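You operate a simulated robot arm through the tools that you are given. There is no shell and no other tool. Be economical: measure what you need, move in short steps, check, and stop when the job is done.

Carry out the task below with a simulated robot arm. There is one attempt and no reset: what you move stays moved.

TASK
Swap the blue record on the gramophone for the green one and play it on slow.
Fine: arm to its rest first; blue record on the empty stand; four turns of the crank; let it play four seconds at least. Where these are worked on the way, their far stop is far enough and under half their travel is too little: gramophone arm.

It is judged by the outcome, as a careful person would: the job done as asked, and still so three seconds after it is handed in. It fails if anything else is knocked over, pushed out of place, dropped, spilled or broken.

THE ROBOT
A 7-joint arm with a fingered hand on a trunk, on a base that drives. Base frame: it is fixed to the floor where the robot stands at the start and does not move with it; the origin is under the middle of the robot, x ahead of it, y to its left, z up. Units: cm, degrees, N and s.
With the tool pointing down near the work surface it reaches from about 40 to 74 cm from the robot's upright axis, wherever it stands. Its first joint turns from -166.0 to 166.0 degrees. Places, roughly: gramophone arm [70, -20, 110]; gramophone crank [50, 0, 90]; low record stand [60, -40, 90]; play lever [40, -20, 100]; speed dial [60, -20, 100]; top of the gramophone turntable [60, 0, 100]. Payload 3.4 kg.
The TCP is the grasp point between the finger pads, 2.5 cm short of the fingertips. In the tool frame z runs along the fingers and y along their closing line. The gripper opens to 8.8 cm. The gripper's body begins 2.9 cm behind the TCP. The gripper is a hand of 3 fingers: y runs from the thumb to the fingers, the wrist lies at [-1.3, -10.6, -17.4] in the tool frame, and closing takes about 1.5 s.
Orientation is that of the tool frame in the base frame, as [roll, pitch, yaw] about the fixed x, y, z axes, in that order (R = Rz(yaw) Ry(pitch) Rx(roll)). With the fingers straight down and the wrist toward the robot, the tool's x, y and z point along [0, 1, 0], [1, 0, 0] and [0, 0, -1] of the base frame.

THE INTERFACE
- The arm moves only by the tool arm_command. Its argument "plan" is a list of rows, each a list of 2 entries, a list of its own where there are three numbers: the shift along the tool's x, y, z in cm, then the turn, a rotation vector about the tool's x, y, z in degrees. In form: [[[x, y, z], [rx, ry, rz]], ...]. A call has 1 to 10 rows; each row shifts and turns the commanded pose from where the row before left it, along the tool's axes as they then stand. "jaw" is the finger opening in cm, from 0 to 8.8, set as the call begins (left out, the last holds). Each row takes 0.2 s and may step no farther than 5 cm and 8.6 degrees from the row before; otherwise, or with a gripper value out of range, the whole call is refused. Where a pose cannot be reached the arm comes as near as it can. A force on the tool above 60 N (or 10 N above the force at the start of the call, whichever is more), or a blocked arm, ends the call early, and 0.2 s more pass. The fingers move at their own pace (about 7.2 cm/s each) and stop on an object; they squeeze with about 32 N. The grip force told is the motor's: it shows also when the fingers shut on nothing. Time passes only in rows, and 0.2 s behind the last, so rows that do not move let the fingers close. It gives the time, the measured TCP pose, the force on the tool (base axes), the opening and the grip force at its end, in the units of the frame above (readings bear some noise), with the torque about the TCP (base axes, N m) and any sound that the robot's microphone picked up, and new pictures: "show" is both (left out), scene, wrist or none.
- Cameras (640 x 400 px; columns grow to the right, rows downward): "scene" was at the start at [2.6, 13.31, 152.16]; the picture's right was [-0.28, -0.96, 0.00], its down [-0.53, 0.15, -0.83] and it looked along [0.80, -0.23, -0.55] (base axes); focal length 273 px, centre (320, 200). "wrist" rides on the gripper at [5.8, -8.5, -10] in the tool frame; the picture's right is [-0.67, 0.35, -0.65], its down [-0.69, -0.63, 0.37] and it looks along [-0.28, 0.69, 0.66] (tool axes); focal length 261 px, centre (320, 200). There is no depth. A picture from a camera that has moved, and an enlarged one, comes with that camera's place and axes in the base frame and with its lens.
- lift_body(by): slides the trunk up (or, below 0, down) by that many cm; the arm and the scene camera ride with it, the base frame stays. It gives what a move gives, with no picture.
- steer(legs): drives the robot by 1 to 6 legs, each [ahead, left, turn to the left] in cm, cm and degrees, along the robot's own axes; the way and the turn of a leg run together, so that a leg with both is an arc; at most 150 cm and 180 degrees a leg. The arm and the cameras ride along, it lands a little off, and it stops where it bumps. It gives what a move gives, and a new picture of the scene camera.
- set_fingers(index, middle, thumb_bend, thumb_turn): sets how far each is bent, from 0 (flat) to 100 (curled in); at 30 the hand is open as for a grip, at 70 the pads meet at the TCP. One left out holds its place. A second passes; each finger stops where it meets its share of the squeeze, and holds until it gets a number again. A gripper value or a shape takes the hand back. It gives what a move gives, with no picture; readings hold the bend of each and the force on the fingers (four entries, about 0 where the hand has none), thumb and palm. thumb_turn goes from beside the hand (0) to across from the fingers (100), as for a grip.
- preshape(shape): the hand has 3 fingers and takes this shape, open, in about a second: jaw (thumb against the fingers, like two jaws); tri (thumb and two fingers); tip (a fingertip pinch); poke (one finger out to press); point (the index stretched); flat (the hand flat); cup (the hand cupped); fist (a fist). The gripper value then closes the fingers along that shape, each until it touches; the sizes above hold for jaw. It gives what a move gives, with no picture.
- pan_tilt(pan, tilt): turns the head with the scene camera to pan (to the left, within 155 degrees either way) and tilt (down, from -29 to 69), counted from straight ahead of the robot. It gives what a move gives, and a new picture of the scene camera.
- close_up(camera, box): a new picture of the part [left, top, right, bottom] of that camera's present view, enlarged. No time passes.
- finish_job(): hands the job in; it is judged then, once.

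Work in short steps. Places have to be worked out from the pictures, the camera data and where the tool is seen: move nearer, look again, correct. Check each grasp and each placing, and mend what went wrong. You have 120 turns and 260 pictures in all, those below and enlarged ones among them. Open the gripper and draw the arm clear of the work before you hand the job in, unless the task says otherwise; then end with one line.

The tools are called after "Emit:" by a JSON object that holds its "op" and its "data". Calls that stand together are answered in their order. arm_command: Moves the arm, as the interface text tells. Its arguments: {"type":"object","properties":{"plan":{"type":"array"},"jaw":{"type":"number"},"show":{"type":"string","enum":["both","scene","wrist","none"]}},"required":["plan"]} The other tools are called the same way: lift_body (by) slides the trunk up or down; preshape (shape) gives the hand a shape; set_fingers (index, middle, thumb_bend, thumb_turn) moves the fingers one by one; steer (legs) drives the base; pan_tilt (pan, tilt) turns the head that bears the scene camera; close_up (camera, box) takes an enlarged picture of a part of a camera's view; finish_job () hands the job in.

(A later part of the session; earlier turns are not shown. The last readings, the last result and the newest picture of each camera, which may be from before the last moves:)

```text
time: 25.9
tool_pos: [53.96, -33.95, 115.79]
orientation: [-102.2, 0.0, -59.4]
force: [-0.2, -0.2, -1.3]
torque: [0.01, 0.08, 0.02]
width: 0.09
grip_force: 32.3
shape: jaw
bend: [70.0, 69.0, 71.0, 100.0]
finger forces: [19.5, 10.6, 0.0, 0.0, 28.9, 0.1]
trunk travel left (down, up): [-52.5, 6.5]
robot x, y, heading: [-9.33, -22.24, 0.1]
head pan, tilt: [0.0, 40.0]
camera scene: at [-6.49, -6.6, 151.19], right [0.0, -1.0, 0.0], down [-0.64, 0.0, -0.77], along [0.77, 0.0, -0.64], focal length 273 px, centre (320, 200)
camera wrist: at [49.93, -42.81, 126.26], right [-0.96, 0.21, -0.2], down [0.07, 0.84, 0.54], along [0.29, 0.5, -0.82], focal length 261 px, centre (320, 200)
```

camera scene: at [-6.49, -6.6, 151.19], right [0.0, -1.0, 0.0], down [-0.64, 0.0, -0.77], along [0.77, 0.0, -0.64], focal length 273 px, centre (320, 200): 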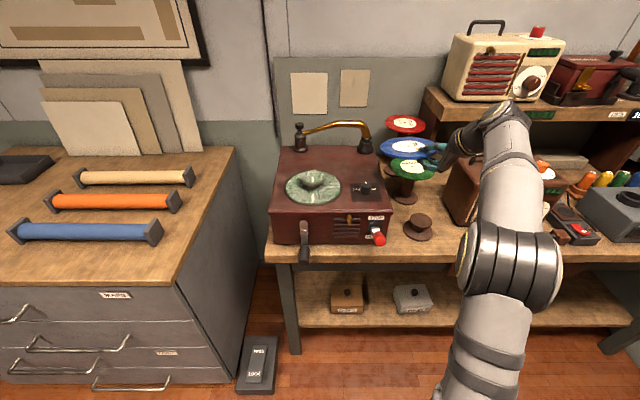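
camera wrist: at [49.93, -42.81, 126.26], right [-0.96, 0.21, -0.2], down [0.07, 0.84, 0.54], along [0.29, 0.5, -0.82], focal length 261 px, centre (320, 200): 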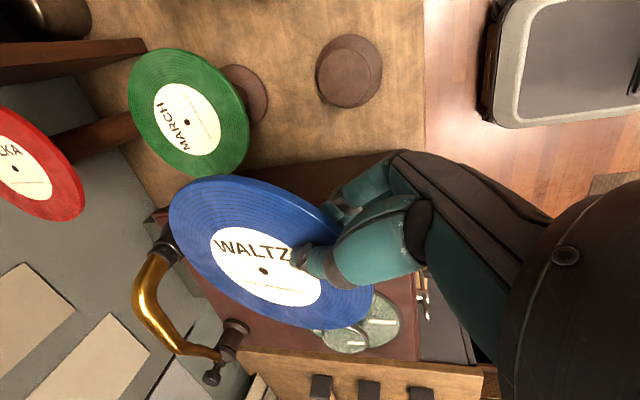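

Both cameras see the low stand now. I'll zoom for precise pixels on the stand, the green record and its base.

Emit:
{"op": "close_up", "data": {"camera": "scene", "box": [360, 100, 460, 250]}}

Emit:
{"op": "close_up", "data": {"camera": "wrist", "box": [100, 0, 420, 200]}}

```text
2.67 times, centred on (410, 175) of scene
camera zoom: at [-6.49, -6.6, 151.19], right [0.0, -1.0, 0.0], down [-0.64, 0.0, -0.77], along [0.77, 0.0, -0.64], focal length 727 px, centre (80, 267)
```

zoom: 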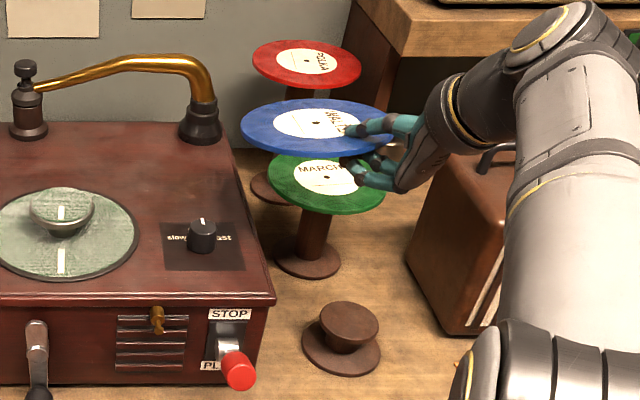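

```text
2.00 times, centred on (260, 100) of wrist
camera zoom: at [49.93, -42.81, 126.26], right [-0.96, 0.21, -0.2], down [0.07, 0.84, 0.54], along [0.29, 0.5, -0.82], focal length 521 px, centre (440, 400)
```

zoom: 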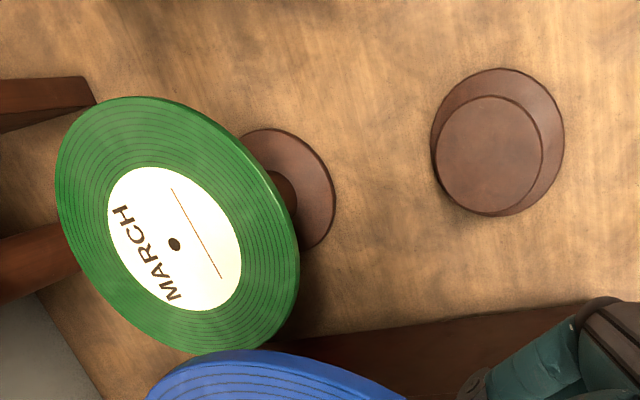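

Stand triangulated: low stand top at (55.2,-38.6,91.8), green record at (72,-38.3,100.7). I'll move the blue record's centre over the low stand and descend partway.

Emit:
{"op": "arm_command", "data": {"plan": [[[2.31, 0.81, -3.74], [0, 0, 0]], [[2.31, 0.81, -3.74], [0, 0, 0]], [[0, 3.9, 0.84], [0, 0, 0]], [[0, 3.9, 0.84], [0, 0, 0]], [[0, 3.9, 0.84], [0, 0, 0]], [[0, 3.9, 0.84], [0, 0, 0]]], "show": "both"}}

Emit:
{"op": "close_up", "data": {"camera": "scene", "box": [350, 120, 470, 250]}}

```text
time: 27.3
tool_pos: [49.64, -41.75, 99.87]
orientation: [-102.1, 0.0, -59.5]
force: [0.0, -0.5, -1.5]
torque: [-0.03, 0.09, 0.01]
width: 0.1
grip_force: 32.6
shape: jaw
bend: [70.0, 69.0, 71.0, 100.0]
finger forces: [19.6, 10.6, 0.0, 0.0, 28.9, 0.1]
trunk travel left (down, up): [-52.5, 6.5]
robot x, y, heading: [-8.53, -22.58, -0.1]
head pan, tilt: [0.0, 40.0]
camera scene: at [-6.49, -6.57, 151.19], right [0.0, -1.0, 0.0], down [-0.64, 0.0, -0.77], along [0.77, 0.0, -0.64], focal length 273 px, centre (320, 200)
camera wrist: at [45.62, -50.66, 110.33], right [-0.95, 0.22, -0.2], down [0.07, 0.84, 0.54], along [0.29, 0.5, -0.82], focal length 261 px, centre (320, 200)
```

scene: 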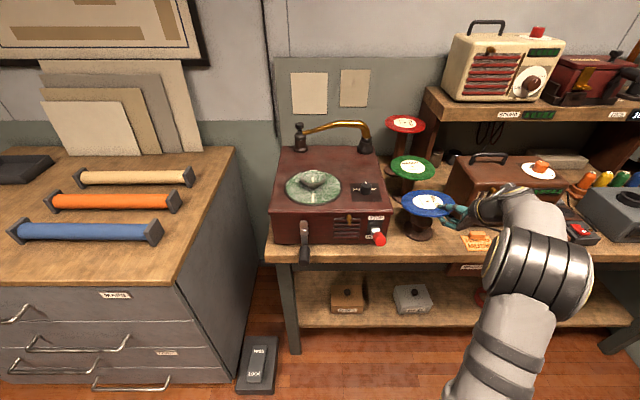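
wrist: 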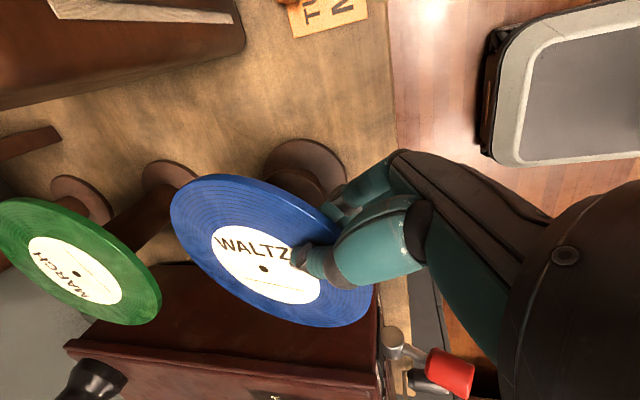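

```text
3.08 times, centred on (410, 185) of scene
camera zoom: at [-6.49, -6.57, 151.19], right [0.0, -1.0, 0.0], down [-0.64, 0.0, -0.77], along [0.77, 0.0, -0.64], focal length 839 px, centre (43, 246)
```

zoom: 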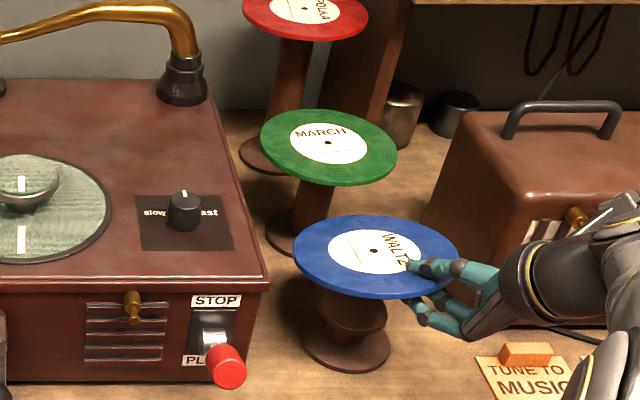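

The record's centre computes to (55.1,-38.4), right over the stand. I'll descend, the last bit in small steps until contact.

Emit:
{"op": "arm_command", "data": {"plan": [[[0, 2.5, 0.54], [0, 0, 0]], [[0, 2.5, 0.54], [0, 0, 0]], [[0, 0.59, 0.13], [0, 0, 0]], [[0, 0.49, 0.1], [0, 0, 0]]], "show": "none"}}

Emit:
{"op": "close_up", "data": {"camera": "scene", "box": [370, 160, 470, 250]}}

```text
time: 28.3
tool_pos: [49.91, -41.63, 93.63]
orientation: [-102.2, 0.0, -59.5]
force: [-0.3, 0.1, -1.0]
torque: [-0.04, 0.04, 0.0]
width: 0.1
grip_force: 32.0
shape: jaw
bend: [70.0, 69.0, 71.0, 100.0]
finger forces: [19.8, 10.6, 0.0, 0.0, 28.9, 0.1]
trunk travel left (down, up): [-52.5, 6.5]
robot x, y, heading: [-8.87, -22.36, 0.2]
head pan, tilt: [0.0, 40.0]
```

```text
4.44 times, centred on (420, 205) of scene
camera zoom: at [-6.51, -6.56, 151.19], right [0.0, -1.0, 0.0], down [-0.64, 0.0, -0.77], along [0.77, 0.0, -0.64], focal length 1212 px, centre (-124, 178)
```

zoom: 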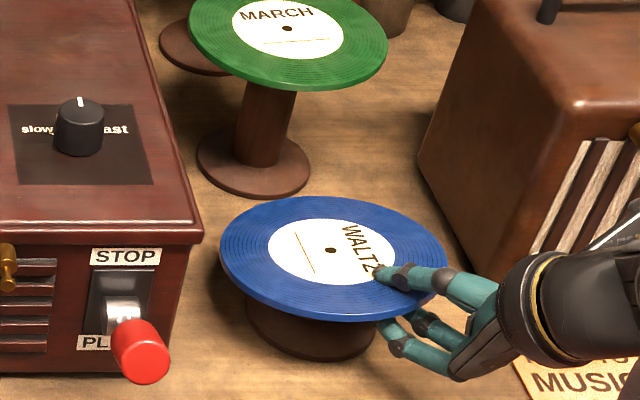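

Almost down, no contact yet. I'll go on in 0.25 cm steps.

Emit:
{"op": "arm_command", "data": {"plan": [[[0, 0.25, 0.05], [0, 0, 0]], [[0, 0.25, 0.05], [0, 0, 0]]], "show": "none"}}

```text
time: 28.9
tool_pos: [49.83, -41.67, 93.2]
orientation: [-102.1, 0.0, -59.5]
force: [-0.6, -1.4, -1.8]
torque: [-0.03, 0.04, 0.01]
width: 0.12
grip_force: 31.1
shape: jaw
bend: [70.0, 69.0, 71.0, 100.0]
finger forces: [19.6, 10.5, 0.0, 0.0, 29.0, 0.0]
trunk travel left (down, up): [-52.5, 6.5]
robot x, y, heading: [-9.3, -22.66, -0.0]
head pan, tilt: [0.0, 40.0]
```

Still free, so I'll keep lowering.

Emit:
{"op": "arm_command", "data": {"plan": [[[0, 0.25, 0.05], [0, 0, 0]], [[0, 0.25, 0.05], [0, 0, 0]]], "show": "none"}}

Emit:
{"op": "close_up", "data": {"camera": "scene", "box": [370, 160, 470, 250]}}

```text
time: 29.5
tool_pos: [49.78, -41.74, 92.75]
orientation: [-102.1, 0.0, -59.4]
force: [-0.1, -0.2, 0.1]
torque: [0.02, -0.01, -0.01]
width: 0.09
grip_force: 31.7
shape: jaw
bend: [70.0, 69.0, 71.0, 100.0]
finger forces: [19.3, 10.3, 0.0, 0.0, 29.3, 0.0]
trunk travel left (down, up): [-52.5, 6.5]
robot x, y, heading: [-9.18, -22.46, -0.1]
head pan, tilt: [0.0, 40.0]
```

```text
4.44 times, centred on (420, 205) of scene
camera zoom: at [-6.52, -6.56, 151.19], right [0.0, -1.0, 0.0], down [-0.64, 0.0, -0.77], along [0.77, 0.0, -0.64], focal length 1212 px, centre (-124, 178)
```

zoom: 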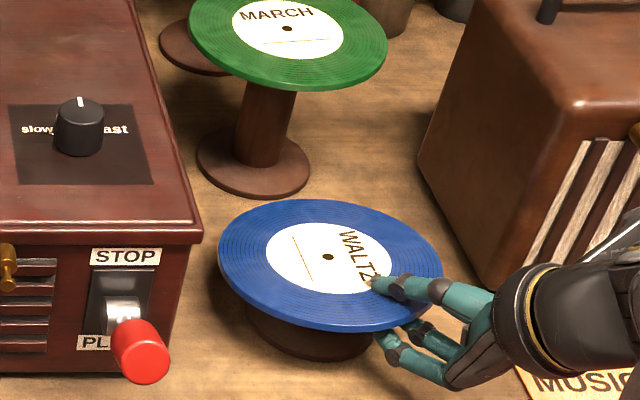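

The load on the hand has gone from -1.5 N to about 0, so the stand is carrying the record. I'll press a hair more and open to 3 cm.

Emit:
{"op": "arm_command", "data": {"plan": [[[0, 0.15, 0.03], [0, 0, 0]], [[0, 0, 0], [0, 0, 0]]], "show": "none"}}

Emit:
{"op": "arm_command", "data": {"plan": [[[0, 0, 0], [0, 0, 0]], [[0, 0, 0], [0, 0, 0]], [[0, 0, 0], [0, 0, 0]], [[0, 0, 0], [0, 0, 0]], [[0, 0, 0], [0, 0, 0]]], "jaw": 3, "show": "wrist"}}

Emit:
{"op": "close_up", "data": {"camera": "scene", "box": [370, 160, 470, 250]}}

```text
time: 30.1
tool_pos: [49.8, -41.68, 92.79]
orientation: [-102.1, 0.0, -59.5]
force: [0.0, 0.1, 0.0]
torque: [0.01, -0.01, -0.02]
width: 0.09
grip_force: 32.3
shape: jaw
bend: [70.0, 69.0, 71.0, 100.0]
finger forces: [19.4, 10.5, 0.0, 0.0, 29.4, 0.1]
trunk travel left (down, up): [-52.5, 6.5]
robot x, y, heading: [-8.86, -22.71, -0.0]
head pan, tilt: [0.0, 40.0]
```

```text
time: 31.3
tool_pos: [49.9, -41.72, 92.64]
orientation: [-102.1, 0.0, -59.4]
force: [0.4, 0.8, -0.5]
torque: [-0.03, 0.01, -0.01]
width: 2.97
grip_force: 0.0
shape: jaw
bend: [74.0, 52.0, 73.0, 100.0]
finger forces: [0.0, 0.0, 0.0, 0.0, 0.1, 0.1]
trunk travel left (down, up): [-52.5, 6.5]
robot x, y, heading: [-8.98, -22.54, -0.3]
head pan, tilt: [0.0, 40.0]
camera wrist: at [45.84, -50.69, 103.05], right [-0.95, 0.22, -0.2], down [0.07, 0.84, 0.54], along [0.29, 0.5, -0.82], focal length 261 px, centre (320, 200)
```

wrist: 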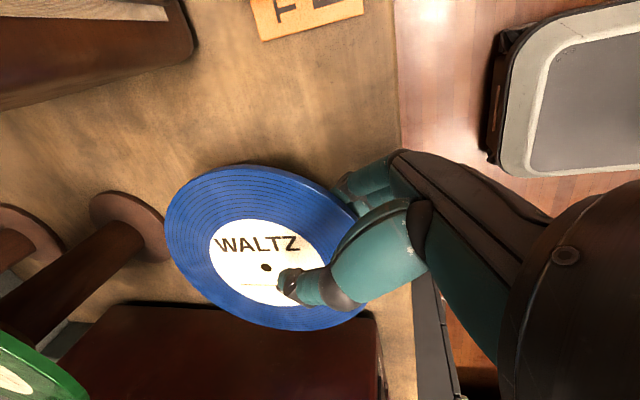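

```text
4.44 times, centred on (420, 205) of scene
camera zoom: at [-6.52, -6.55, 151.19], right [0.0, -1.0, 0.0], down [-0.64, 0.0, -0.77], along [0.77, 0.0, -0.64], focal length 1212 px, centre (-124, 178)
```

zoom: 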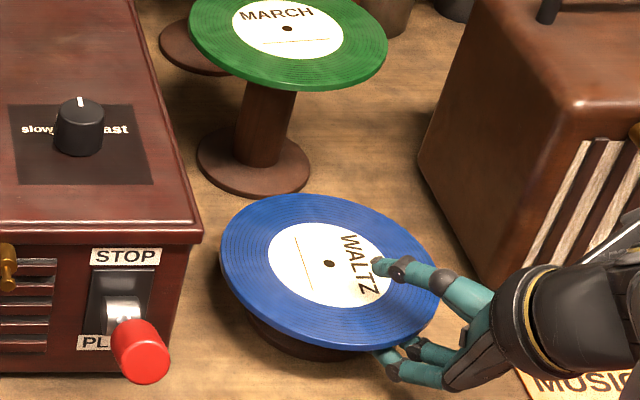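

The record's ellipse ratio (152/226) matches a level disc at this viewing angle, so it has settled flat. I'll back the hand straight out horizontally.

Emit:
{"op": "arm_command", "data": {"plan": [[[0, 0.3, -1.4], [0, 0, 0]], [[0, 0.6, -2.8], [0, 0, 0]], [[0, 0.6, -2.8], [0, 0, 0]]], "show": "wrist"}}

Emit:
{"op": "close_up", "data": {"camera": "scene", "box": [350, 120, 470, 250]}}

```text
time: 32.1
tool_pos: [43.39, -45.15, 92.72]
orientation: [-102.0, 0.0, -59.7]
force: [-0.3, 0.2, 0.9]
torque: [-0.04, -0.01, -0.02]
width: 2.97
grip_force: 0.0
shape: jaw
bend: [74.0, 52.0, 73.0, 100.0]
finger forces: [0.1, 0.1, 0.1, 0.0, 0.0, 0.0]
trunk travel left (down, up): [-52.5, 6.5]
robot x, y, heading: [-9.23, -22.24, 0.0]
head pan, tilt: [0.0, 40.0]
camera wrist: at [39.46, -54.2, 103.08], right [-0.95, 0.22, -0.2], down [0.07, 0.84, 0.54], along [0.29, 0.5, -0.82], focal length 261 px, centre (320, 200)
```

wrist: 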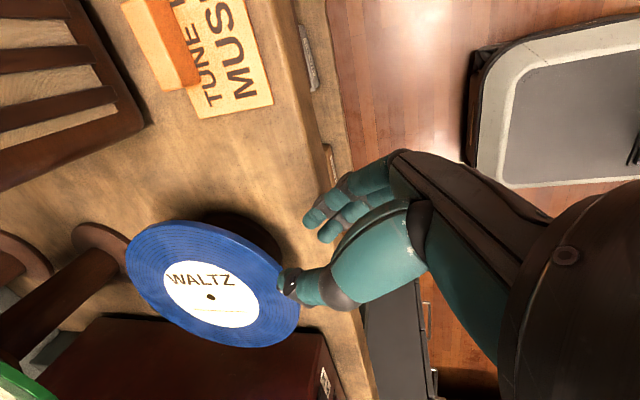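

```text
3.08 times, centred on (410, 185) of scene
camera zoom: at [-6.55, -6.56, 151.19], right [0.0, -1.0, 0.0], down [-0.64, 0.0, -0.77], along [0.77, 0.0, -0.64], focal length 839 px, centre (43, 246)
```

zoom: 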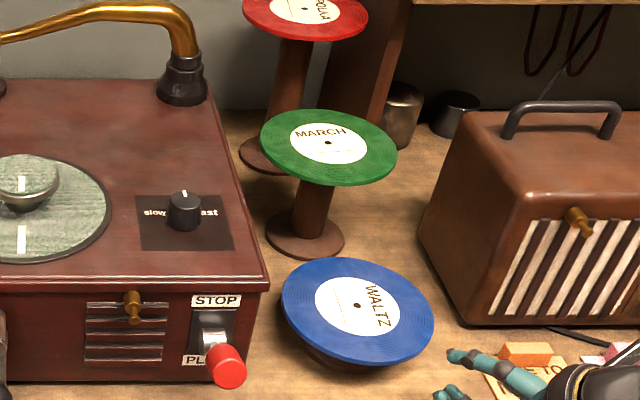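

I'll check the blue record's seat more closely from the wrist side.

Emit:
{"op": "close_up", "data": {"camera": "wrist", "box": [100, 180, 340, 360]}}

Emit:
{"op": "close_up", "data": {"camera": "scene", "box": [385, 190, 445, 250]}}

```text
2.22 times, centred on (220, 270) of wrist
camera zoom: at [39.46, -54.2, 103.08], right [-0.95, 0.22, -0.2], down [0.07, 0.84, 0.54], along [0.29, 0.5, -0.82], focal length 579 px, centre (542, 44)
```

zoom: 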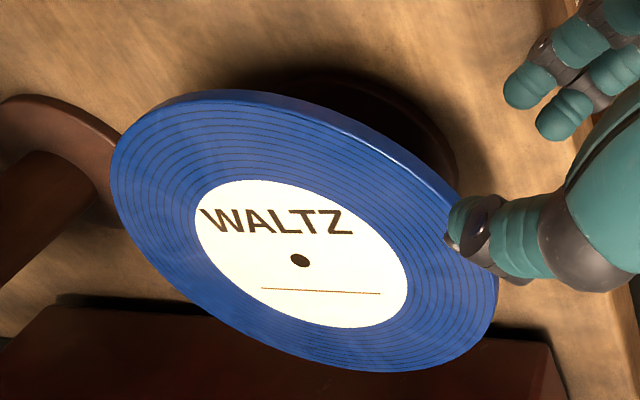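

```text
6.67 times, centred on (415, 220) of scene
camera zoom: at [-6.55, -6.56, 151.19], right [0.0, -1.0, 0.0], down [-0.64, 0.0, -0.77], along [0.77, 0.0, -0.64], focal length 1818 px, centre (-313, 67)
```

zoom: 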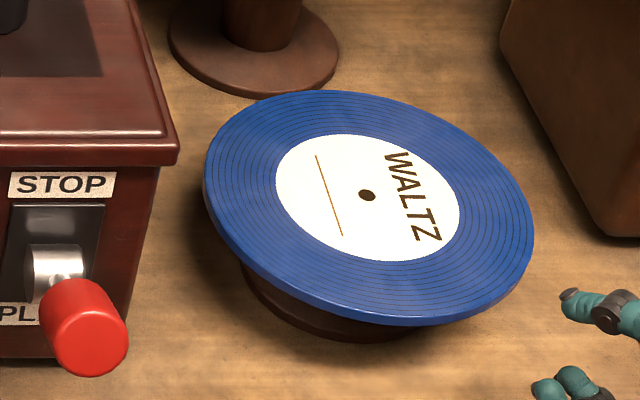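

All four rim points compute to radius 7.4–7.5 about (55,-38.3), so blue sits level on the low stand. Now for green: I'll raise the hand, yaw it 15° more forward to keep clear of the brown case, and move to a pre-grasp.

Emit:
{"op": "arm_command", "data": {"plan": [[[0, -3.42, -0.73], [0, 0, 0]], [[0, -3.42, -0.73], [0, 0, 0]], [[0, -3.42, -0.73], [0, 0, 0]], [[0, -3.42, -0.73], [0, 0, 0]], [[0, 0, 0], [0, 7.33, 1.56]], [[0, 0, 0], [0, 7.33, 1.56]], [[0.19, -0.89, 4.18], [0, 0, 0]], [[0.19, -0.89, 4.18], [0, 0, 0]], [[0.19, -0.89, 4.18], [0, 0, 0]], [[0.19, -0.89, 4.18], [0, 0, 0]]], "show": "both"}}

Emit:
{"op": "close_up", "data": {"camera": "scene", "box": [360, 110, 480, 240]}}

```text
time: 34.3
tool_pos: [60.25, -41.64, 106.27]
orientation: [-102.3, 0.1, -74.6]
force: [0.0, -0.7, 0.0]
torque: [-0.01, 0.0, -0.06]
width: 2.97
grip_force: 0.2
shape: jaw
bend: [74.0, 52.0, 73.0, 100.0]
finger forces: [0.0, 0.0, 0.0, 0.0, 0.0, 0.0]
trunk travel left (down, up): [-52.5, 6.5]
robot x, y, heading: [-9.37, -22.7, -0.1]
head pan, tilt: [0.0, 40.0]
camera scene: at [-6.45, -6.57, 151.19], right [0.0, -1.0, 0.0], down [-0.64, 0.0, -0.77], along [0.77, 0.0, -0.64], focal length 273 px, centre (320, 200)
camera wrist: at [54.08, -49.25, 116.63], right [-0.87, 0.46, -0.2], down [0.29, 0.79, 0.54], along [0.41, 0.41, -0.82], focal length 261 px, centre (320, 200)
```

scene: 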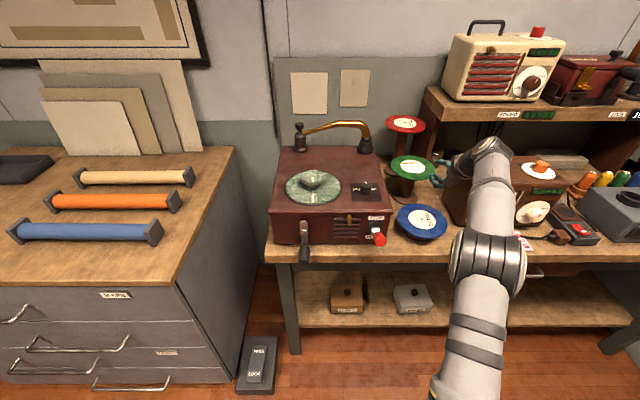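
wrist: 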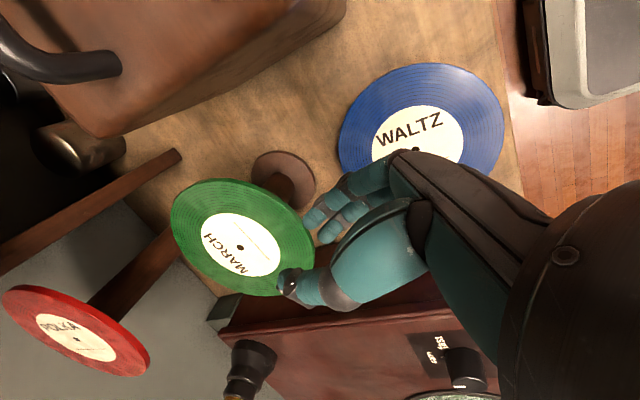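

```text
3.08 times, centred on (420, 175) of scene
camera zoom: at [-6.45, -6.57, 151.19], right [0.0, -1.0, 0.0], down [-0.64, 0.0, -0.77], along [0.77, 0.0, -0.64], focal length 839 px, centre (12, 277)
```

zoom: 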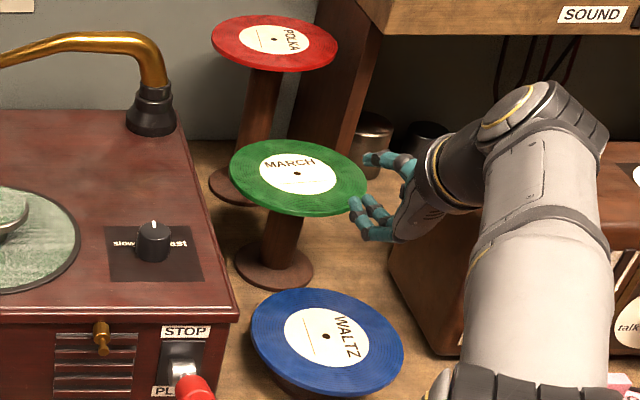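

Green refines to about (72.3,-38.4,100.5). I'll lower to z≈101.1 just outside its rim and check the fit.

Emit:
{"op": "arm_command", "data": {"plan": [[[0, 2.5, 0.54], [0, 0, 0]], [[0, 2.5, 0.54], [0, 0, 0]], [[0, -0.3, 1.4], [0, 0, 0]]], "show": "wrist"}}

Emit:
{"op": "close_up", "data": {"camera": "scene", "box": [380, 130, 460, 220]}}

```text
time: 35.1
tool_pos: [61.72, -41.13, 101.34]
orientation: [-102.1, 0.0, -74.6]
force: [-0.2, 0.4, -0.5]
torque: [-0.01, -0.02, -0.01]
width: 2.94
grip_force: 0.0
shape: jaw
bend: [74.0, 52.0, 73.0, 100.0]
finger forces: [0.1, 0.0, 0.0, 0.2, 0.0, 0.0]
trunk travel left (down, up): [-52.5, 6.5]
robot x, y, heading: [-9.08, -22.38, 0.3]
head pan, tilt: [0.0, 40.0]
camera wrist: at [55.55, -48.78, 111.77], right [-0.87, 0.46, -0.2], down [0.29, 0.79, 0.54], along [0.41, 0.41, -0.82], focal length 261 px, centre (320, 200)
```

wrist: 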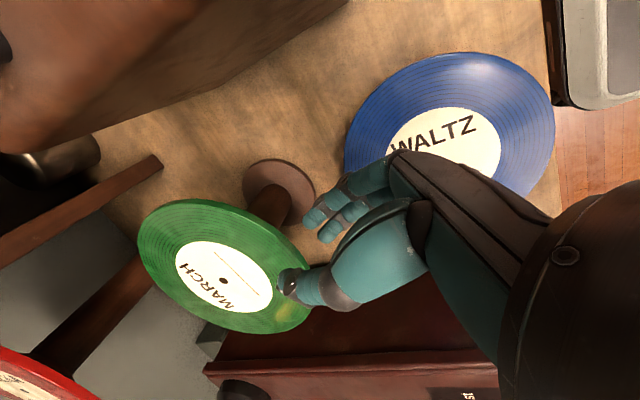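

```text
4.44 times, centred on (420, 175) of scene
camera zoom: at [-6.51, -6.55, 151.19], right [0.0, -1.0, 0.0], down [-0.64, 0.0, -0.77], along [0.77, 0.0, -0.64], focal length 1212 px, centre (-124, 311)
```

zoom: 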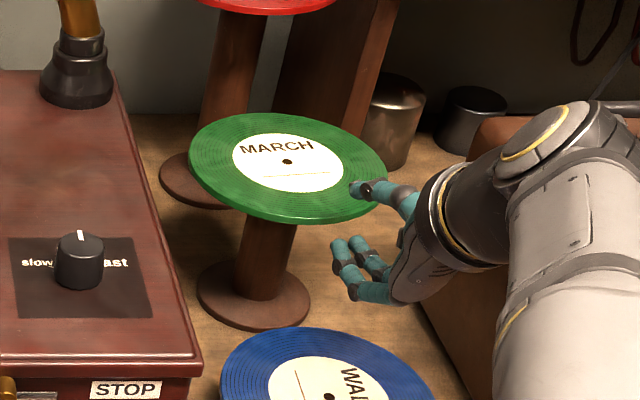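

The geometry matches the first grasp. I'll advance 4.2 cm.

Emit:
{"op": "arm_command", "data": {"plan": [[[0, -0.3, 1.4], [0, 0, 0]], [[0, -0.3, 1.4], [0, 0, 0]], [[0, -0.29, 1.35], [0, 0, 0]]], "show": "wrist"}}

Emit:
{"op": "close_up", "data": {"camera": "scene", "box": [380, 130, 460, 220]}}

```text
time: 35.9
tool_pos: [64.37, -39.09, 100.83]
orientation: [-102.1, 0.0, -74.6]
force: [0.2, -0.1, -0.9]
torque: [0.01, 0.01, -0.01]
width: 2.97
grip_force: 0.1
shape: jaw
bend: [74.0, 52.0, 73.0, 100.0]
finger forces: [0.0, 0.0, 0.1, 0.1, 0.1, 0.1]
out of reach, approached as far as the arm can: row 2, 3
trunk travel left (down, up): [-52.5, 6.5]
robot x, y, heading: [-9.22, -21.99, -0.1]
head pan, tilt: [0.0, 40.0]
camera wrist: at [58.18, -46.69, 111.28], right [-0.87, 0.46, -0.2], down [0.29, 0.79, 0.54], along [0.41, 0.41, -0.82], focal length 261 px, centre (320, 200)
```

wrist: 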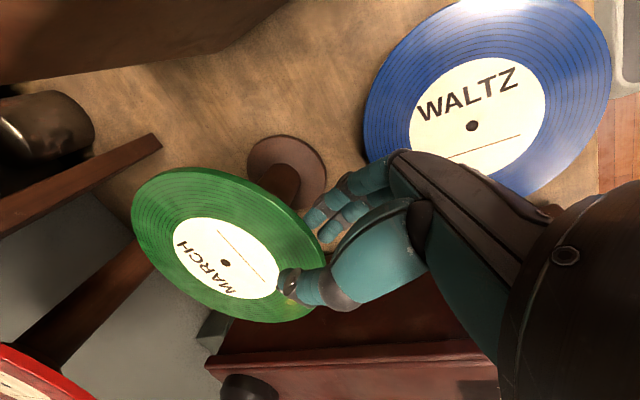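

```text
4.44 times, centred on (420, 175) of scene
camera zoom: at [-6.49, -6.51, 151.18], right [0.0, -1.0, 0.0], down [-0.64, 0.0, -0.77], along [0.77, 0.0, -0.64], focal length 1212 px, centre (-124, 311)
```

zoom: 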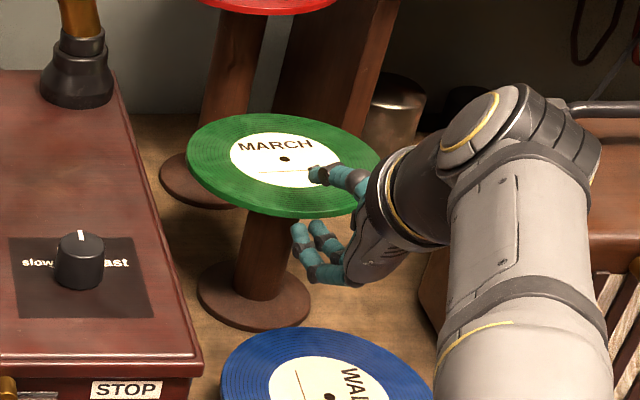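

The arm hit its reach limit. I'll pull out of the record, drive 7 cm forward, and re-approach with slack.

Emit:
{"op": "arm_command", "data": {"plan": [[[0, 0.3, -1.4], [0, 0, 0]], [[0, 0.6, -2.8], [0, 0, 0]], [[0, 0.7, -3.4], [0, 0, 0]], [[0, 0.7, -3.4], [0, 0, 0]]], "show": "none"}}

Emit:
{"op": "steer", "data": {"legs": [[7, 0, 0]]}}

```text
time: 36.9
tool_pos: [53.28, -42.13, 101.0]
orientation: [-102.1, -0.1, -74.6]
force: [-0.6, -0.3, -0.3]
torque: [0.0, -0.04, -0.02]
width: 2.98
grip_force: 0.1
shape: jaw
bend: [74.0, 52.0, 73.0, 100.0]
finger forces: [0.0, 0.0, 0.0, 0.1, 0.0, 0.0]
trunk travel left (down, up): [-52.5, 6.5]
robot x, y, heading: [-9.04, -22.39, -0.0]
head pan, tilt: [0.0, 40.0]
```

```text
time: 37.9
tool_pos: [60.43, -42.04, 100.98]
orientation: [-102.1, 0.0, -74.4]
force: [-0.8, -0.5, -0.6]
torque: [-0.01, -0.01, 0.04]
width: 2.98
grip_force: 0.2
shape: jaw
bend: [74.0, 52.0, 73.0, 100.0]
finger forces: [0.0, 0.1, 0.1, 0.1, 0.0, 0.0]
trunk travel left (down, up): [-52.5, 6.5]
robot x, y, heading: [-2.17, -22.39, 0.2]
head pan, tilt: [0.0, 40.0]
camera scene: at [0.62, -6.56, 151.18], right [0.0, -1.0, 0.0], down [-0.64, 0.0, -0.77], along [0.77, 0.0, -0.64], focal length 273 px, centre (320, 200)
```

scene: 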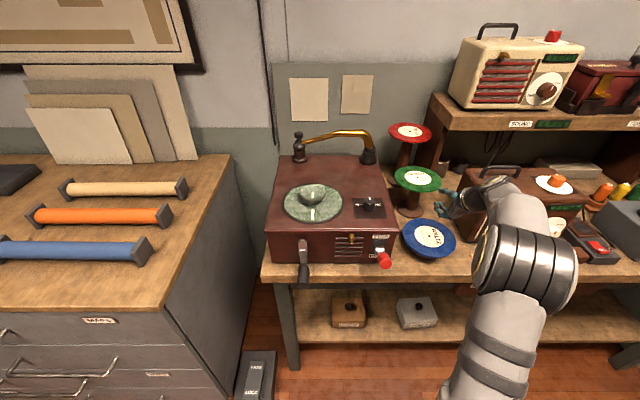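

There's slack now. Green's centre is 12.3 cm ahead along the hand, so I'll advance 6 cm.

Emit:
{"op": "arm_command", "data": {"plan": [[[-0.1, -0.31, 1.47], [0, 0, 0]], [[-0.1, -0.31, 1.47], [0, 0, 0]], [[-0.1, -0.31, 1.47], [0, 0, 0]], [[0, -0.31, 1.47], [0, 0, 0]]], "show": "wrist"}}

Emit:
{"op": "close_up", "data": {"camera": "scene", "box": [380, 140, 470, 230]}}

```text
time: 38.9
tool_pos: [66.26, -40.35, 100.79]
orientation: [-102.0, 0.0, -74.6]
force: [0.2, 0.5, 0.3]
torque: [0.0, 0.0, 0.03]
width: 2.96
grip_force: 0.2
shape: jaw
bend: [74.0, 52.0, 73.0, 100.0]
finger forces: [0.0, 0.0, 0.0, 0.0, 0.0, 0.1]
trunk travel left (down, up): [-52.5, 6.5]
robot x, y, heading: [-1.94, -22.36, 0.1]
head pan, tilt: [0.0, 40.0]
camera wrist: at [60.0, -47.91, 111.22], right [-0.87, 0.45, -0.2], down [0.29, 0.79, 0.54], along [0.41, 0.41, -0.82], focal length 261 px, centre (320, 200)
```

wrist: 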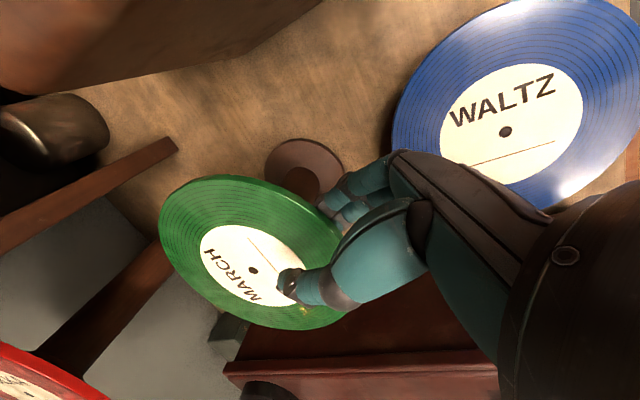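

```text
4.44 times, centred on (425, 185) of scene
camera zoom: at [0.55, -6.55, 151.18], right [0.0, -1.0, 0.0], down [-0.64, 0.0, -0.77], along [0.77, 0.0, -0.64], focal length 1212 px, centre (-147, 267)
```

zoom: 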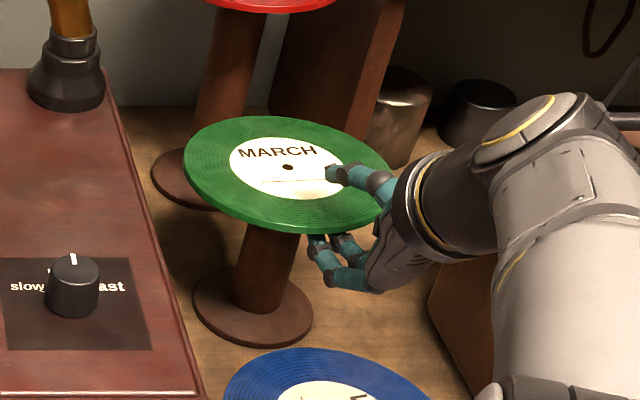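

The hole appears at nearly the same wrist pixel as in the blue grasp, so I'll close.

Emit:
{"op": "arm_command", "data": {"plan": [[[0, 0, 0], [0, 0, 0]], [[0, 0, 0], [0, 0, 0]], [[0, 0, 0], [0, 0, 0]], [[0, 0, 0], [0, 0, 0]], [[0, 0, 0], [0, 0, 0]], [[0, 0, 0], [0, 0, 0]]], "jaw": 0, "show": "wrist"}}

```text
time: 40.3
tool_pos: [66.12, -40.33, 100.95]
orientation: [-102.1, 0.0, -74.5]
force: [0.2, 0.2, -0.6]
torque: [-0.03, 0.01, -0.02]
width: 0.08
grip_force: 31.8
shape: jaw
bend: [69.0, 69.0, 71.0, 100.0]
finger forces: [18.8, 9.8, 0.0, 0.0, 28.3, 0.0]
trunk travel left (down, up): [-52.5, 6.5]
robot x, y, heading: [-2.18, -22.59, -0.1]
head pan, tilt: [0.0, 40.0]
camera wrist: at [59.98, -47.91, 111.25], right [-0.87, 0.45, -0.2], down [0.29, 0.79, 0.54], along [0.41, 0.41, -0.82], focal length 261 px, centre (320, 200)
```

wrist: 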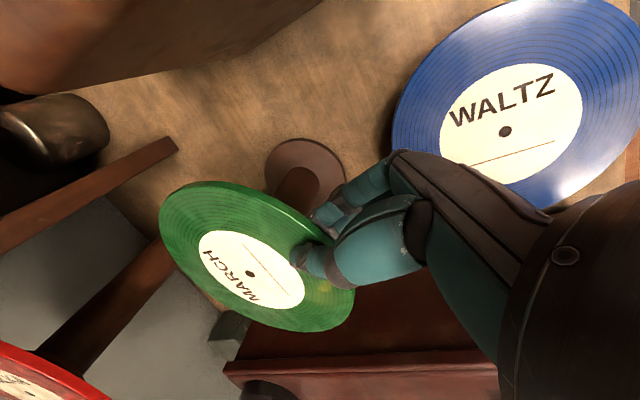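

Gripped firmly. Since the red disc overhangs behind, I'll lift 2.5 cm, pull back 7 cm, then rise further.

Emit:
{"op": "arm_command", "data": {"plan": [[[0, -0.98, -0.21], [0, 0, 0]], [[0, -1.47, -0.31], [0, 0, 0]], [[0, 0.74, -3.42], [0, 0, 0]], [[0, 0.74, -3.42], [0, 0, 0]], [[0, -3.42, -0.73], [0, 0, 0]], [[0, -3.42, -0.73], [0, 0, 0]], [[0, -3.42, -0.73], [0, 0, 0]]], "show": "both"}}

```text
time: 41.9
tool_pos: [59.36, -42.06, 113.95]
orientation: [-102.1, 0.0, -74.7]
force: [0.1, -0.8, -0.7]
torque: [-0.03, 0.07, -0.03]
width: 0.1
grip_force: 31.6
shape: jaw
bend: [69.0, 69.0, 71.0, 100.0]
finger forces: [19.8, 10.5, 0.1, 0.1, 29.2, 0.0]
trunk travel left (down, up): [-52.5, 6.5]
robot x, y, heading: [-2.15, -22.47, -0.0]
head pan, tilt: [0.0, 40.0]
camera scene: at [0.53, -6.56, 151.18], right [0.0, -1.0, 0.0], down [-0.64, 0.0, -0.77], along [0.77, 0.0, -0.64], focal length 273 px, centre (320, 200)
camera wrist: at [53.13, -49.73, 124.18], right [-0.87, 0.45, -0.2], down [0.29, 0.79, 0.54], along [0.41, 0.41, -0.82], focal length 261 px, centre (320, 200)
```

scene: 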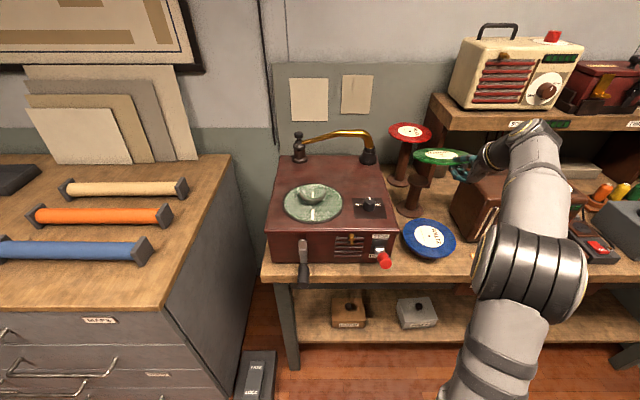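
wrist: 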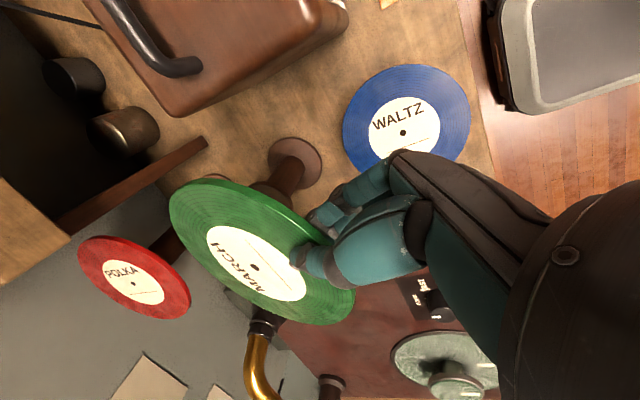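

The green record is in hand and about 6.5 cm ahead of the TCP. I'll carry it left to above the turntable.

Emit:
{"op": "arm_command", "data": {"plan": [[[-3.64, -0.07, 0.34], [0, 0, 0]], [[-3.64, -0.07, 0.34], [0, 0, 0]], [[-3.64, -0.07, 0.34], [0, 0, 0]], [[-3.64, -0.07, 0.34], [0, 0, 0]], [[-3.64, -0.07, 0.34], [0, 0, 0]], [[-3.64, -0.07, 0.34], [0, 0, 0]], [[-3.64, -0.07, 0.34], [0, 0, 0]], [[-3.64, -0.07, 0.34], [0, 0, 0]], [[-3.64, -0.07, 0.34], [0, 0, 0]], [[-3.64, -0.07, 0.34], [0, 0, 0]]], "show": "both"}}

Emit:
{"op": "close_up", "data": {"camera": "scene", "box": [260, 110, 380, 240]}}

```text
time: 44.1
tool_pos: [53.03, -5.61, 113.86]
orientation: [-101.9, -0.2, -74.6]
force: [0.2, 1.2, -1.3]
torque: [-0.07, 0.06, -0.07]
width: 0.13
grip_force: 31.9
shape: jaw
bend: [69.0, 71.0, 71.0, 100.0]
finger forces: [21.0, 10.9, 0.0, 0.0, 30.9, 0.0]
trunk travel left (down, up): [-52.5, 6.5]
robot x, y, heading: [-1.86, -22.21, -0.1]
head pan, tilt: [0.0, 40.0]
camera scene: at [0.31, -6.1, 151.14], right [0.0, -1.0, 0.0], down [-0.64, 0.0, -0.77], along [0.77, 0.0, -0.64], focal length 273 px, centre (320, 200)
camera wrist: at [46.79, -13.3, 124.19], right [-0.87, 0.46, -0.21], down [0.29, 0.79, 0.54], along [0.41, 0.41, -0.82], focal length 261 px, centre (320, 200)
```

scene: 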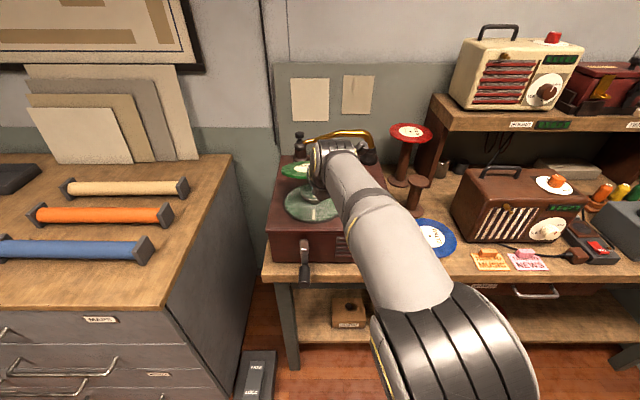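
wrist: 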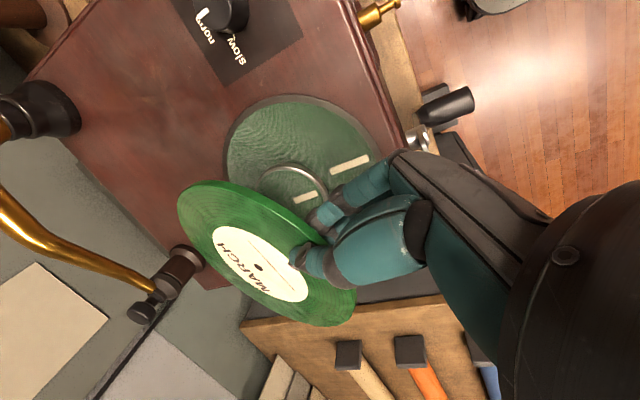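

```text
3.08 times, centred on (320, 175) of scene
camera zoom: at [0.31, -6.1, 151.14], right [0.0, -1.0, 0.0], down [-0.64, 0.0, -0.77], along [0.77, 0.0, -0.64], focal length 839 px, centre (320, 277)
```

zoom: 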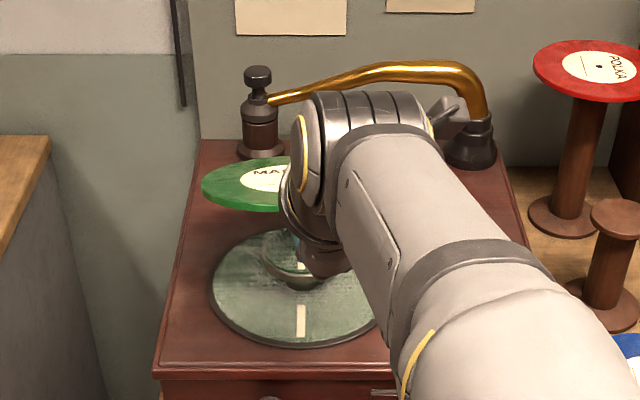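

The record is above the hub, slightly nose-down in the grip. I'll pitch the hand up 6° to level it, nudge sideways 0.3 cm, and descend to just above contact.

Emit:
{"op": "arm_command", "data": {"plan": [[[0.3, 0, 0.2], [6, 0, 0]], [[0, 2, 0.21], [0, 0, 0]], [[0, 2, 0.21], [0, 0, 0]], [[0, 2, 0.21], [0, 0, 0]]], "show": "wrist"}}

Emit:
{"op": "close_up", "data": {"camera": "scene", "box": [260, 110, 380, 240]}}

```text
time: 45.1
tool_pos: [53.15, -6.27, 107.77]
orientation: [-96.1, 0.0, -74.4]
force: [-1.1, -1.6, -1.4]
torque: [-0.01, 0.07, 0.0]
width: 0.11
grip_force: 32.3
shape: jaw
bend: [69.0, 70.0, 71.0, 100.0]
finger forces: [21.8, 10.8, 0.0, 0.0, 31.0, 0.0]
trunk travel left (down, up): [-52.5, 6.5]
robot x, y, heading: [-1.89, -22.34, -0.1]
head pan, tilt: [0.0, 40.0]
camera wrist: at [46.08, -14.23, 117.25], right [-0.84, 0.46, -0.28], down [0.23, 0.78, 0.59], along [0.49, 0.43, -0.76], focal length 261 px, centre (320, 200)
```

wrist: 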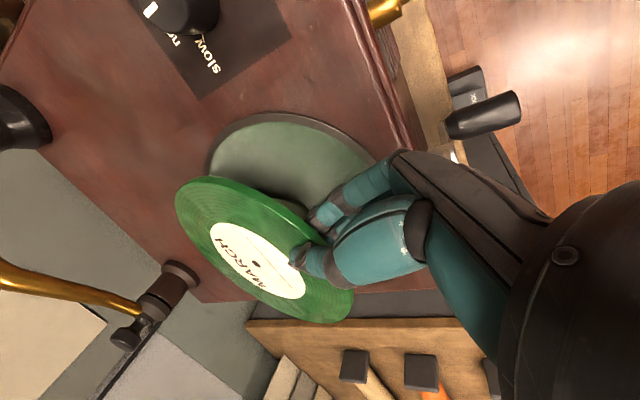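

```text
3.08 times, centred on (320, 175) of scene
camera zoom: at [0.54, -6.53, 151.18], right [0.0, -1.0, 0.0], down [-0.64, 0.0, -0.77], along [0.77, 0.0, -0.64], focal length 839 px, centre (320, 277)
```

zoom: 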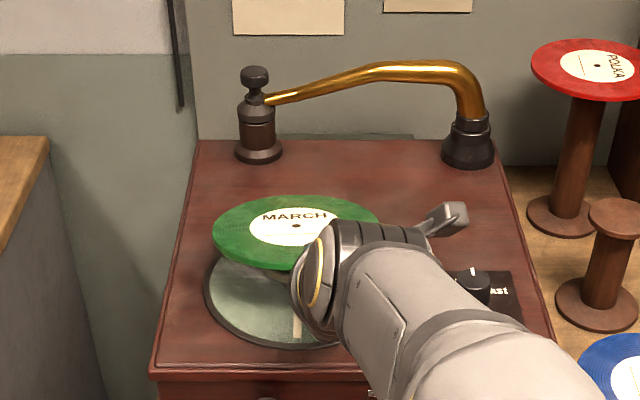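

Using the same method, blue's seat was at (60.3,-4.5) and green is now at (60.4,-4.4), so it's centred. The disc is rolled about 7° with its left side low, so I'll roll the hand to level it and re-check.

Emit:
{"op": "arm_command", "data": {"plan": [[[0, 0, 0], [0, 0, 7]]], "show": "wrist"}}

Emit:
{"op": "close_up", "data": {"camera": "scene", "box": [270, 150, 360, 230]}}

```text
time: 45.5
tool_pos: [53.32, -6.28, 107.7]
orientation: [-96.1, 7.0, -75.3]
force: [0.1, -0.1, -1.0]
torque: [0.01, 0.09, 0.0]
width: 0.09
grip_force: 31.9
shape: jaw
bend: [69.0, 70.0, 71.0, 100.0]
finger forces: [21.4, 10.5, 0.0, 0.1, 30.9, 0.0]
trunk travel left (down, up): [-52.5, 6.5]
robot x, y, heading: [-2.06, -22.22, 0.1]
head pan, tilt: [0.0, 40.0]
camera wrist: at [46.29, -15.2, 116.5], right [-0.84, 0.5, -0.19], down [0.26, 0.7, 0.67], along [0.47, 0.51, -0.72], focal length 261 px, centre (320, 200)
```

wrist: 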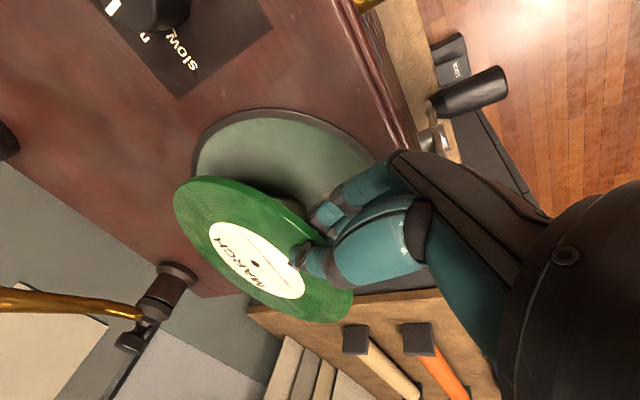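

```text
5.00 times, centred on (315, 190) of scene
camera zoom: at [0.53, -6.56, 151.18], right [0.0, -1.0, 0.0], down [-0.64, 0.0, -0.77], along [0.77, 0.0, -0.64], focal length 1363 px, centre (345, 250)
```

zoom: 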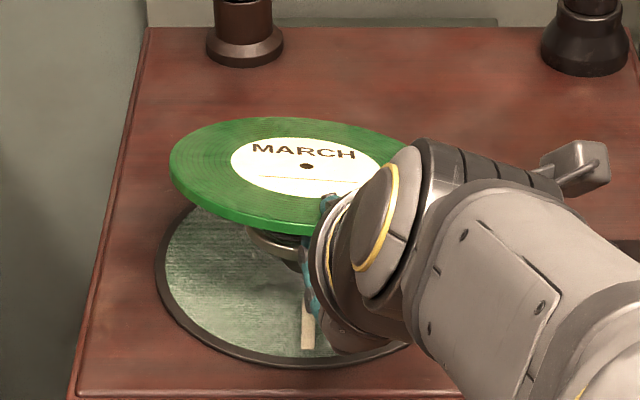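

Level now, with the hub directly beneath. I'll lower in small steps while watching the vertical force.

Emit:
{"op": "arm_command", "data": {"plan": [[[0.06, 0.49, 0.05], [0, 0, 0]], [[0.06, 0.49, 0.05], [0, 0, 0]]], "show": "none"}}

Emit:
{"op": "arm_command", "data": {"plan": [[[0.03, 0.25, 0.03], [0, 0, 0]], [[0.0, 0, 0], [0, 0, 0]]], "show": "none"}}

Emit:
{"op": "close_up", "data": {"camera": "scene", "box": [270, 150, 360, 230]}}

```text
time: 46.1
tool_pos: [53.38, -6.18, 106.8]
orientation: [-96.1, 7.0, -75.2]
force: [-0.2, -0.6, -0.4]
torque: [-0.02, 0.01, 0.01]
width: 0.1
grip_force: 32.1
shape: jaw
bend: [69.0, 70.0, 71.0, 100.0]
finger forces: [20.0, 11.1, 0.0, 0.0, 30.9, 0.0]
trunk travel left (down, up): [-52.5, 6.5]
robot x, y, heading: [-2.23, -22.53, -0.2]
head pan, tilt: [0.0, 40.0]
```

```text
time: 46.7
tool_pos: [53.23, -6.18, 106.55]
orientation: [-96.1, 7.0, -75.4]
force: [-0.8, 0.0, 0.4]
torque: [-0.03, 0.0, 0.04]
width: 0.09
grip_force: 32.3
shape: jaw
bend: [69.0, 70.0, 71.0, 100.0]
finger forces: [19.5, 11.6, 0.0, 0.1, 30.9, 0.0]
trunk travel left (down, up): [-52.5, 6.5]
robot x, y, heading: [-2.03, -22.36, -0.0]
head pan, tilt: [0.0, 40.0]
```

```text
5.00 times, centred on (315, 190) of scene
camera zoom: at [0.51, -6.54, 151.18], right [0.0, -1.0, 0.0], down [-0.64, 0.0, -0.77], along [0.77, 0.0, -0.64], focal length 1363 px, centre (345, 250)
```

zoom: 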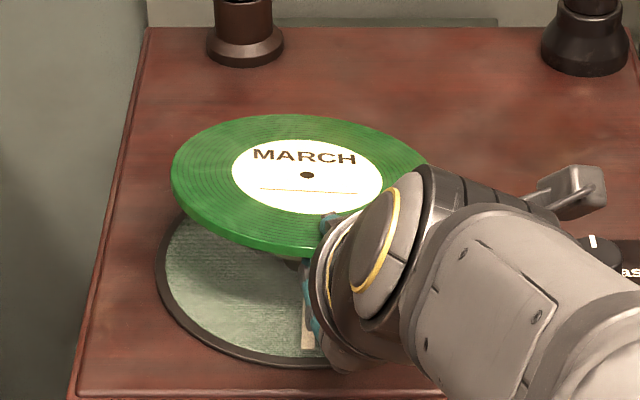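

Contact has begun. By both cameras the hole sits 0.7–0.9 cm too far ahead of the hub centre, so I'll lift slightly, pull back 0.8, and touch down again.

Emit:
{"op": "arm_command", "data": {"plan": [[[-0.06, -0.5, -0.05], [0, 0, 0]], [[0, 0.08, -0.8], [0, 0, 0]], [[0.03, 0.25, 0.03], [0, 0, 0]], [[0.03, 0.25, 0.03], [0, 0, 0]], [[0.02, 0.15, 0.03], [0, 0, 0]]], "show": "wrist"}}

Emit:
{"op": "close_up", "data": {"camera": "scene", "box": [270, 150, 360, 230]}}

```text
time: 47.9
tool_pos: [52.54, -6.51, 106.33]
orientation: [-96.0, 6.9, -75.2]
force: [-1.6, -0.6, 0.0]
torque: [0.02, -0.02, 0.01]
width: 0.08
grip_force: 32.0
shape: jaw
bend: [69.0, 70.0, 71.0, 100.0]
finger forces: [19.3, 11.6, 0.0, 0.1, 31.0, 0.0]
trunk travel left (down, up): [-52.5, 6.5]
robot x, y, heading: [-2.16, -22.2, 0.1]
head pan, tilt: [0.0, 40.0]
camera wrist: at [45.5, -15.4, 115.1], right [-0.84, 0.5, -0.19], down [0.26, 0.7, 0.67], along [0.47, 0.51, -0.72], focal length 261 px, centre (320, 200)
```

wrist: 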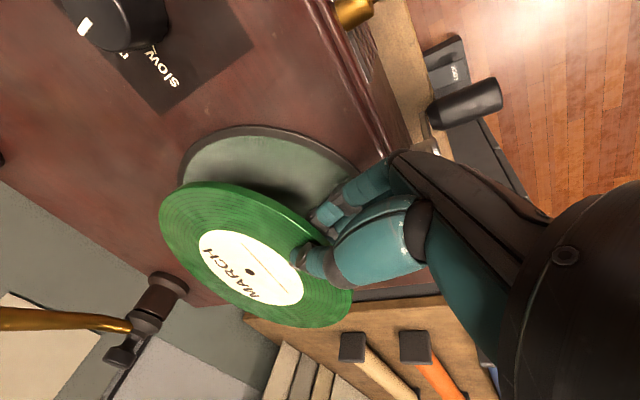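

```text
5.00 times, centred on (315, 190) of scene
camera zoom: at [0.5, -6.55, 151.19], right [0.0, -1.0, 0.0], down [-0.64, 0.0, -0.77], along [0.77, 0.0, -0.64], focal length 1363 px, centre (345, 250)
```

zoom: 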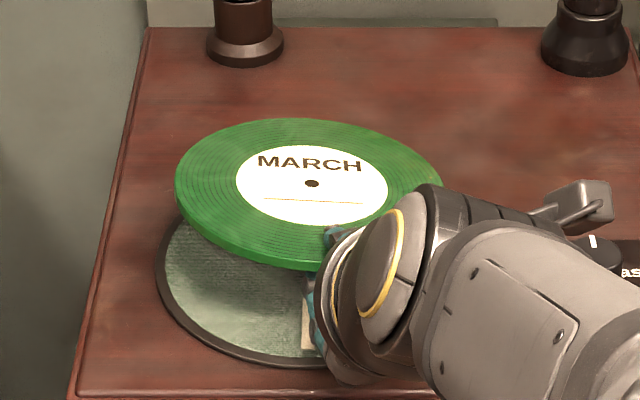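

Supported at the far side, with the hand side still slightly high. I'll pull back 0.4, shift 0.2 left and lower 0.35 more.

Emit:
{"op": "arm_command", "data": {"plan": [[[-0.2, 0.04, -0.4], [0, 0, 0]], [[0.02, 0.2, 0.02], [0, 0, 0]], [[0.02, 0.15, 0.02], [0, 0, 0]]], "show": "none"}}

Emit:
{"op": "close_up", "data": {"camera": "scene", "box": [270, 150, 360, 230]}}

```text
time: 48.7
tool_pos: [51.99, -6.36, 106.17]
orientation: [-96.1, 7.0, -75.1]
force: [-0.8, 0.0, -0.6]
torque: [-0.03, -0.04, 0.0]
width: 0.11
grip_force: 32.5
shape: jaw
bend: [70.0, 69.0, 71.0, 100.0]
finger forces: [18.4, 12.2, 0.1, 0.0, 30.9, 0.0]
trunk travel left (down, up): [-52.5, 6.5]
robot x, y, heading: [-1.98, -22.5, -0.1]
head pan, tilt: [0.0, 40.0]
```

```text
5.00 times, centred on (315, 190) of scene
camera zoom: at [0.51, -6.55, 151.19], right [0.0, -1.0, 0.0], down [-0.64, 0.0, -0.77], along [0.77, 0.0, -0.64], focal length 1363 px, centre (345, 250)
```

zoom: 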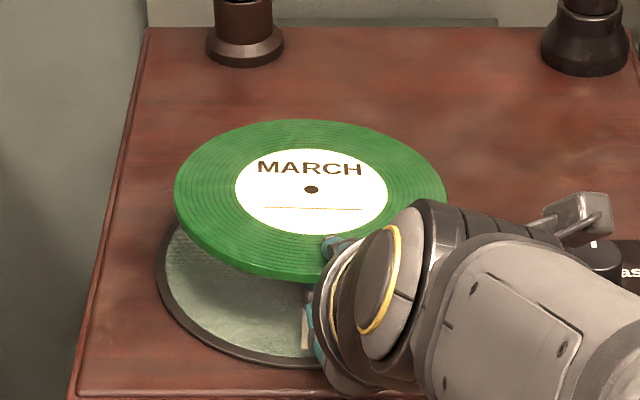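

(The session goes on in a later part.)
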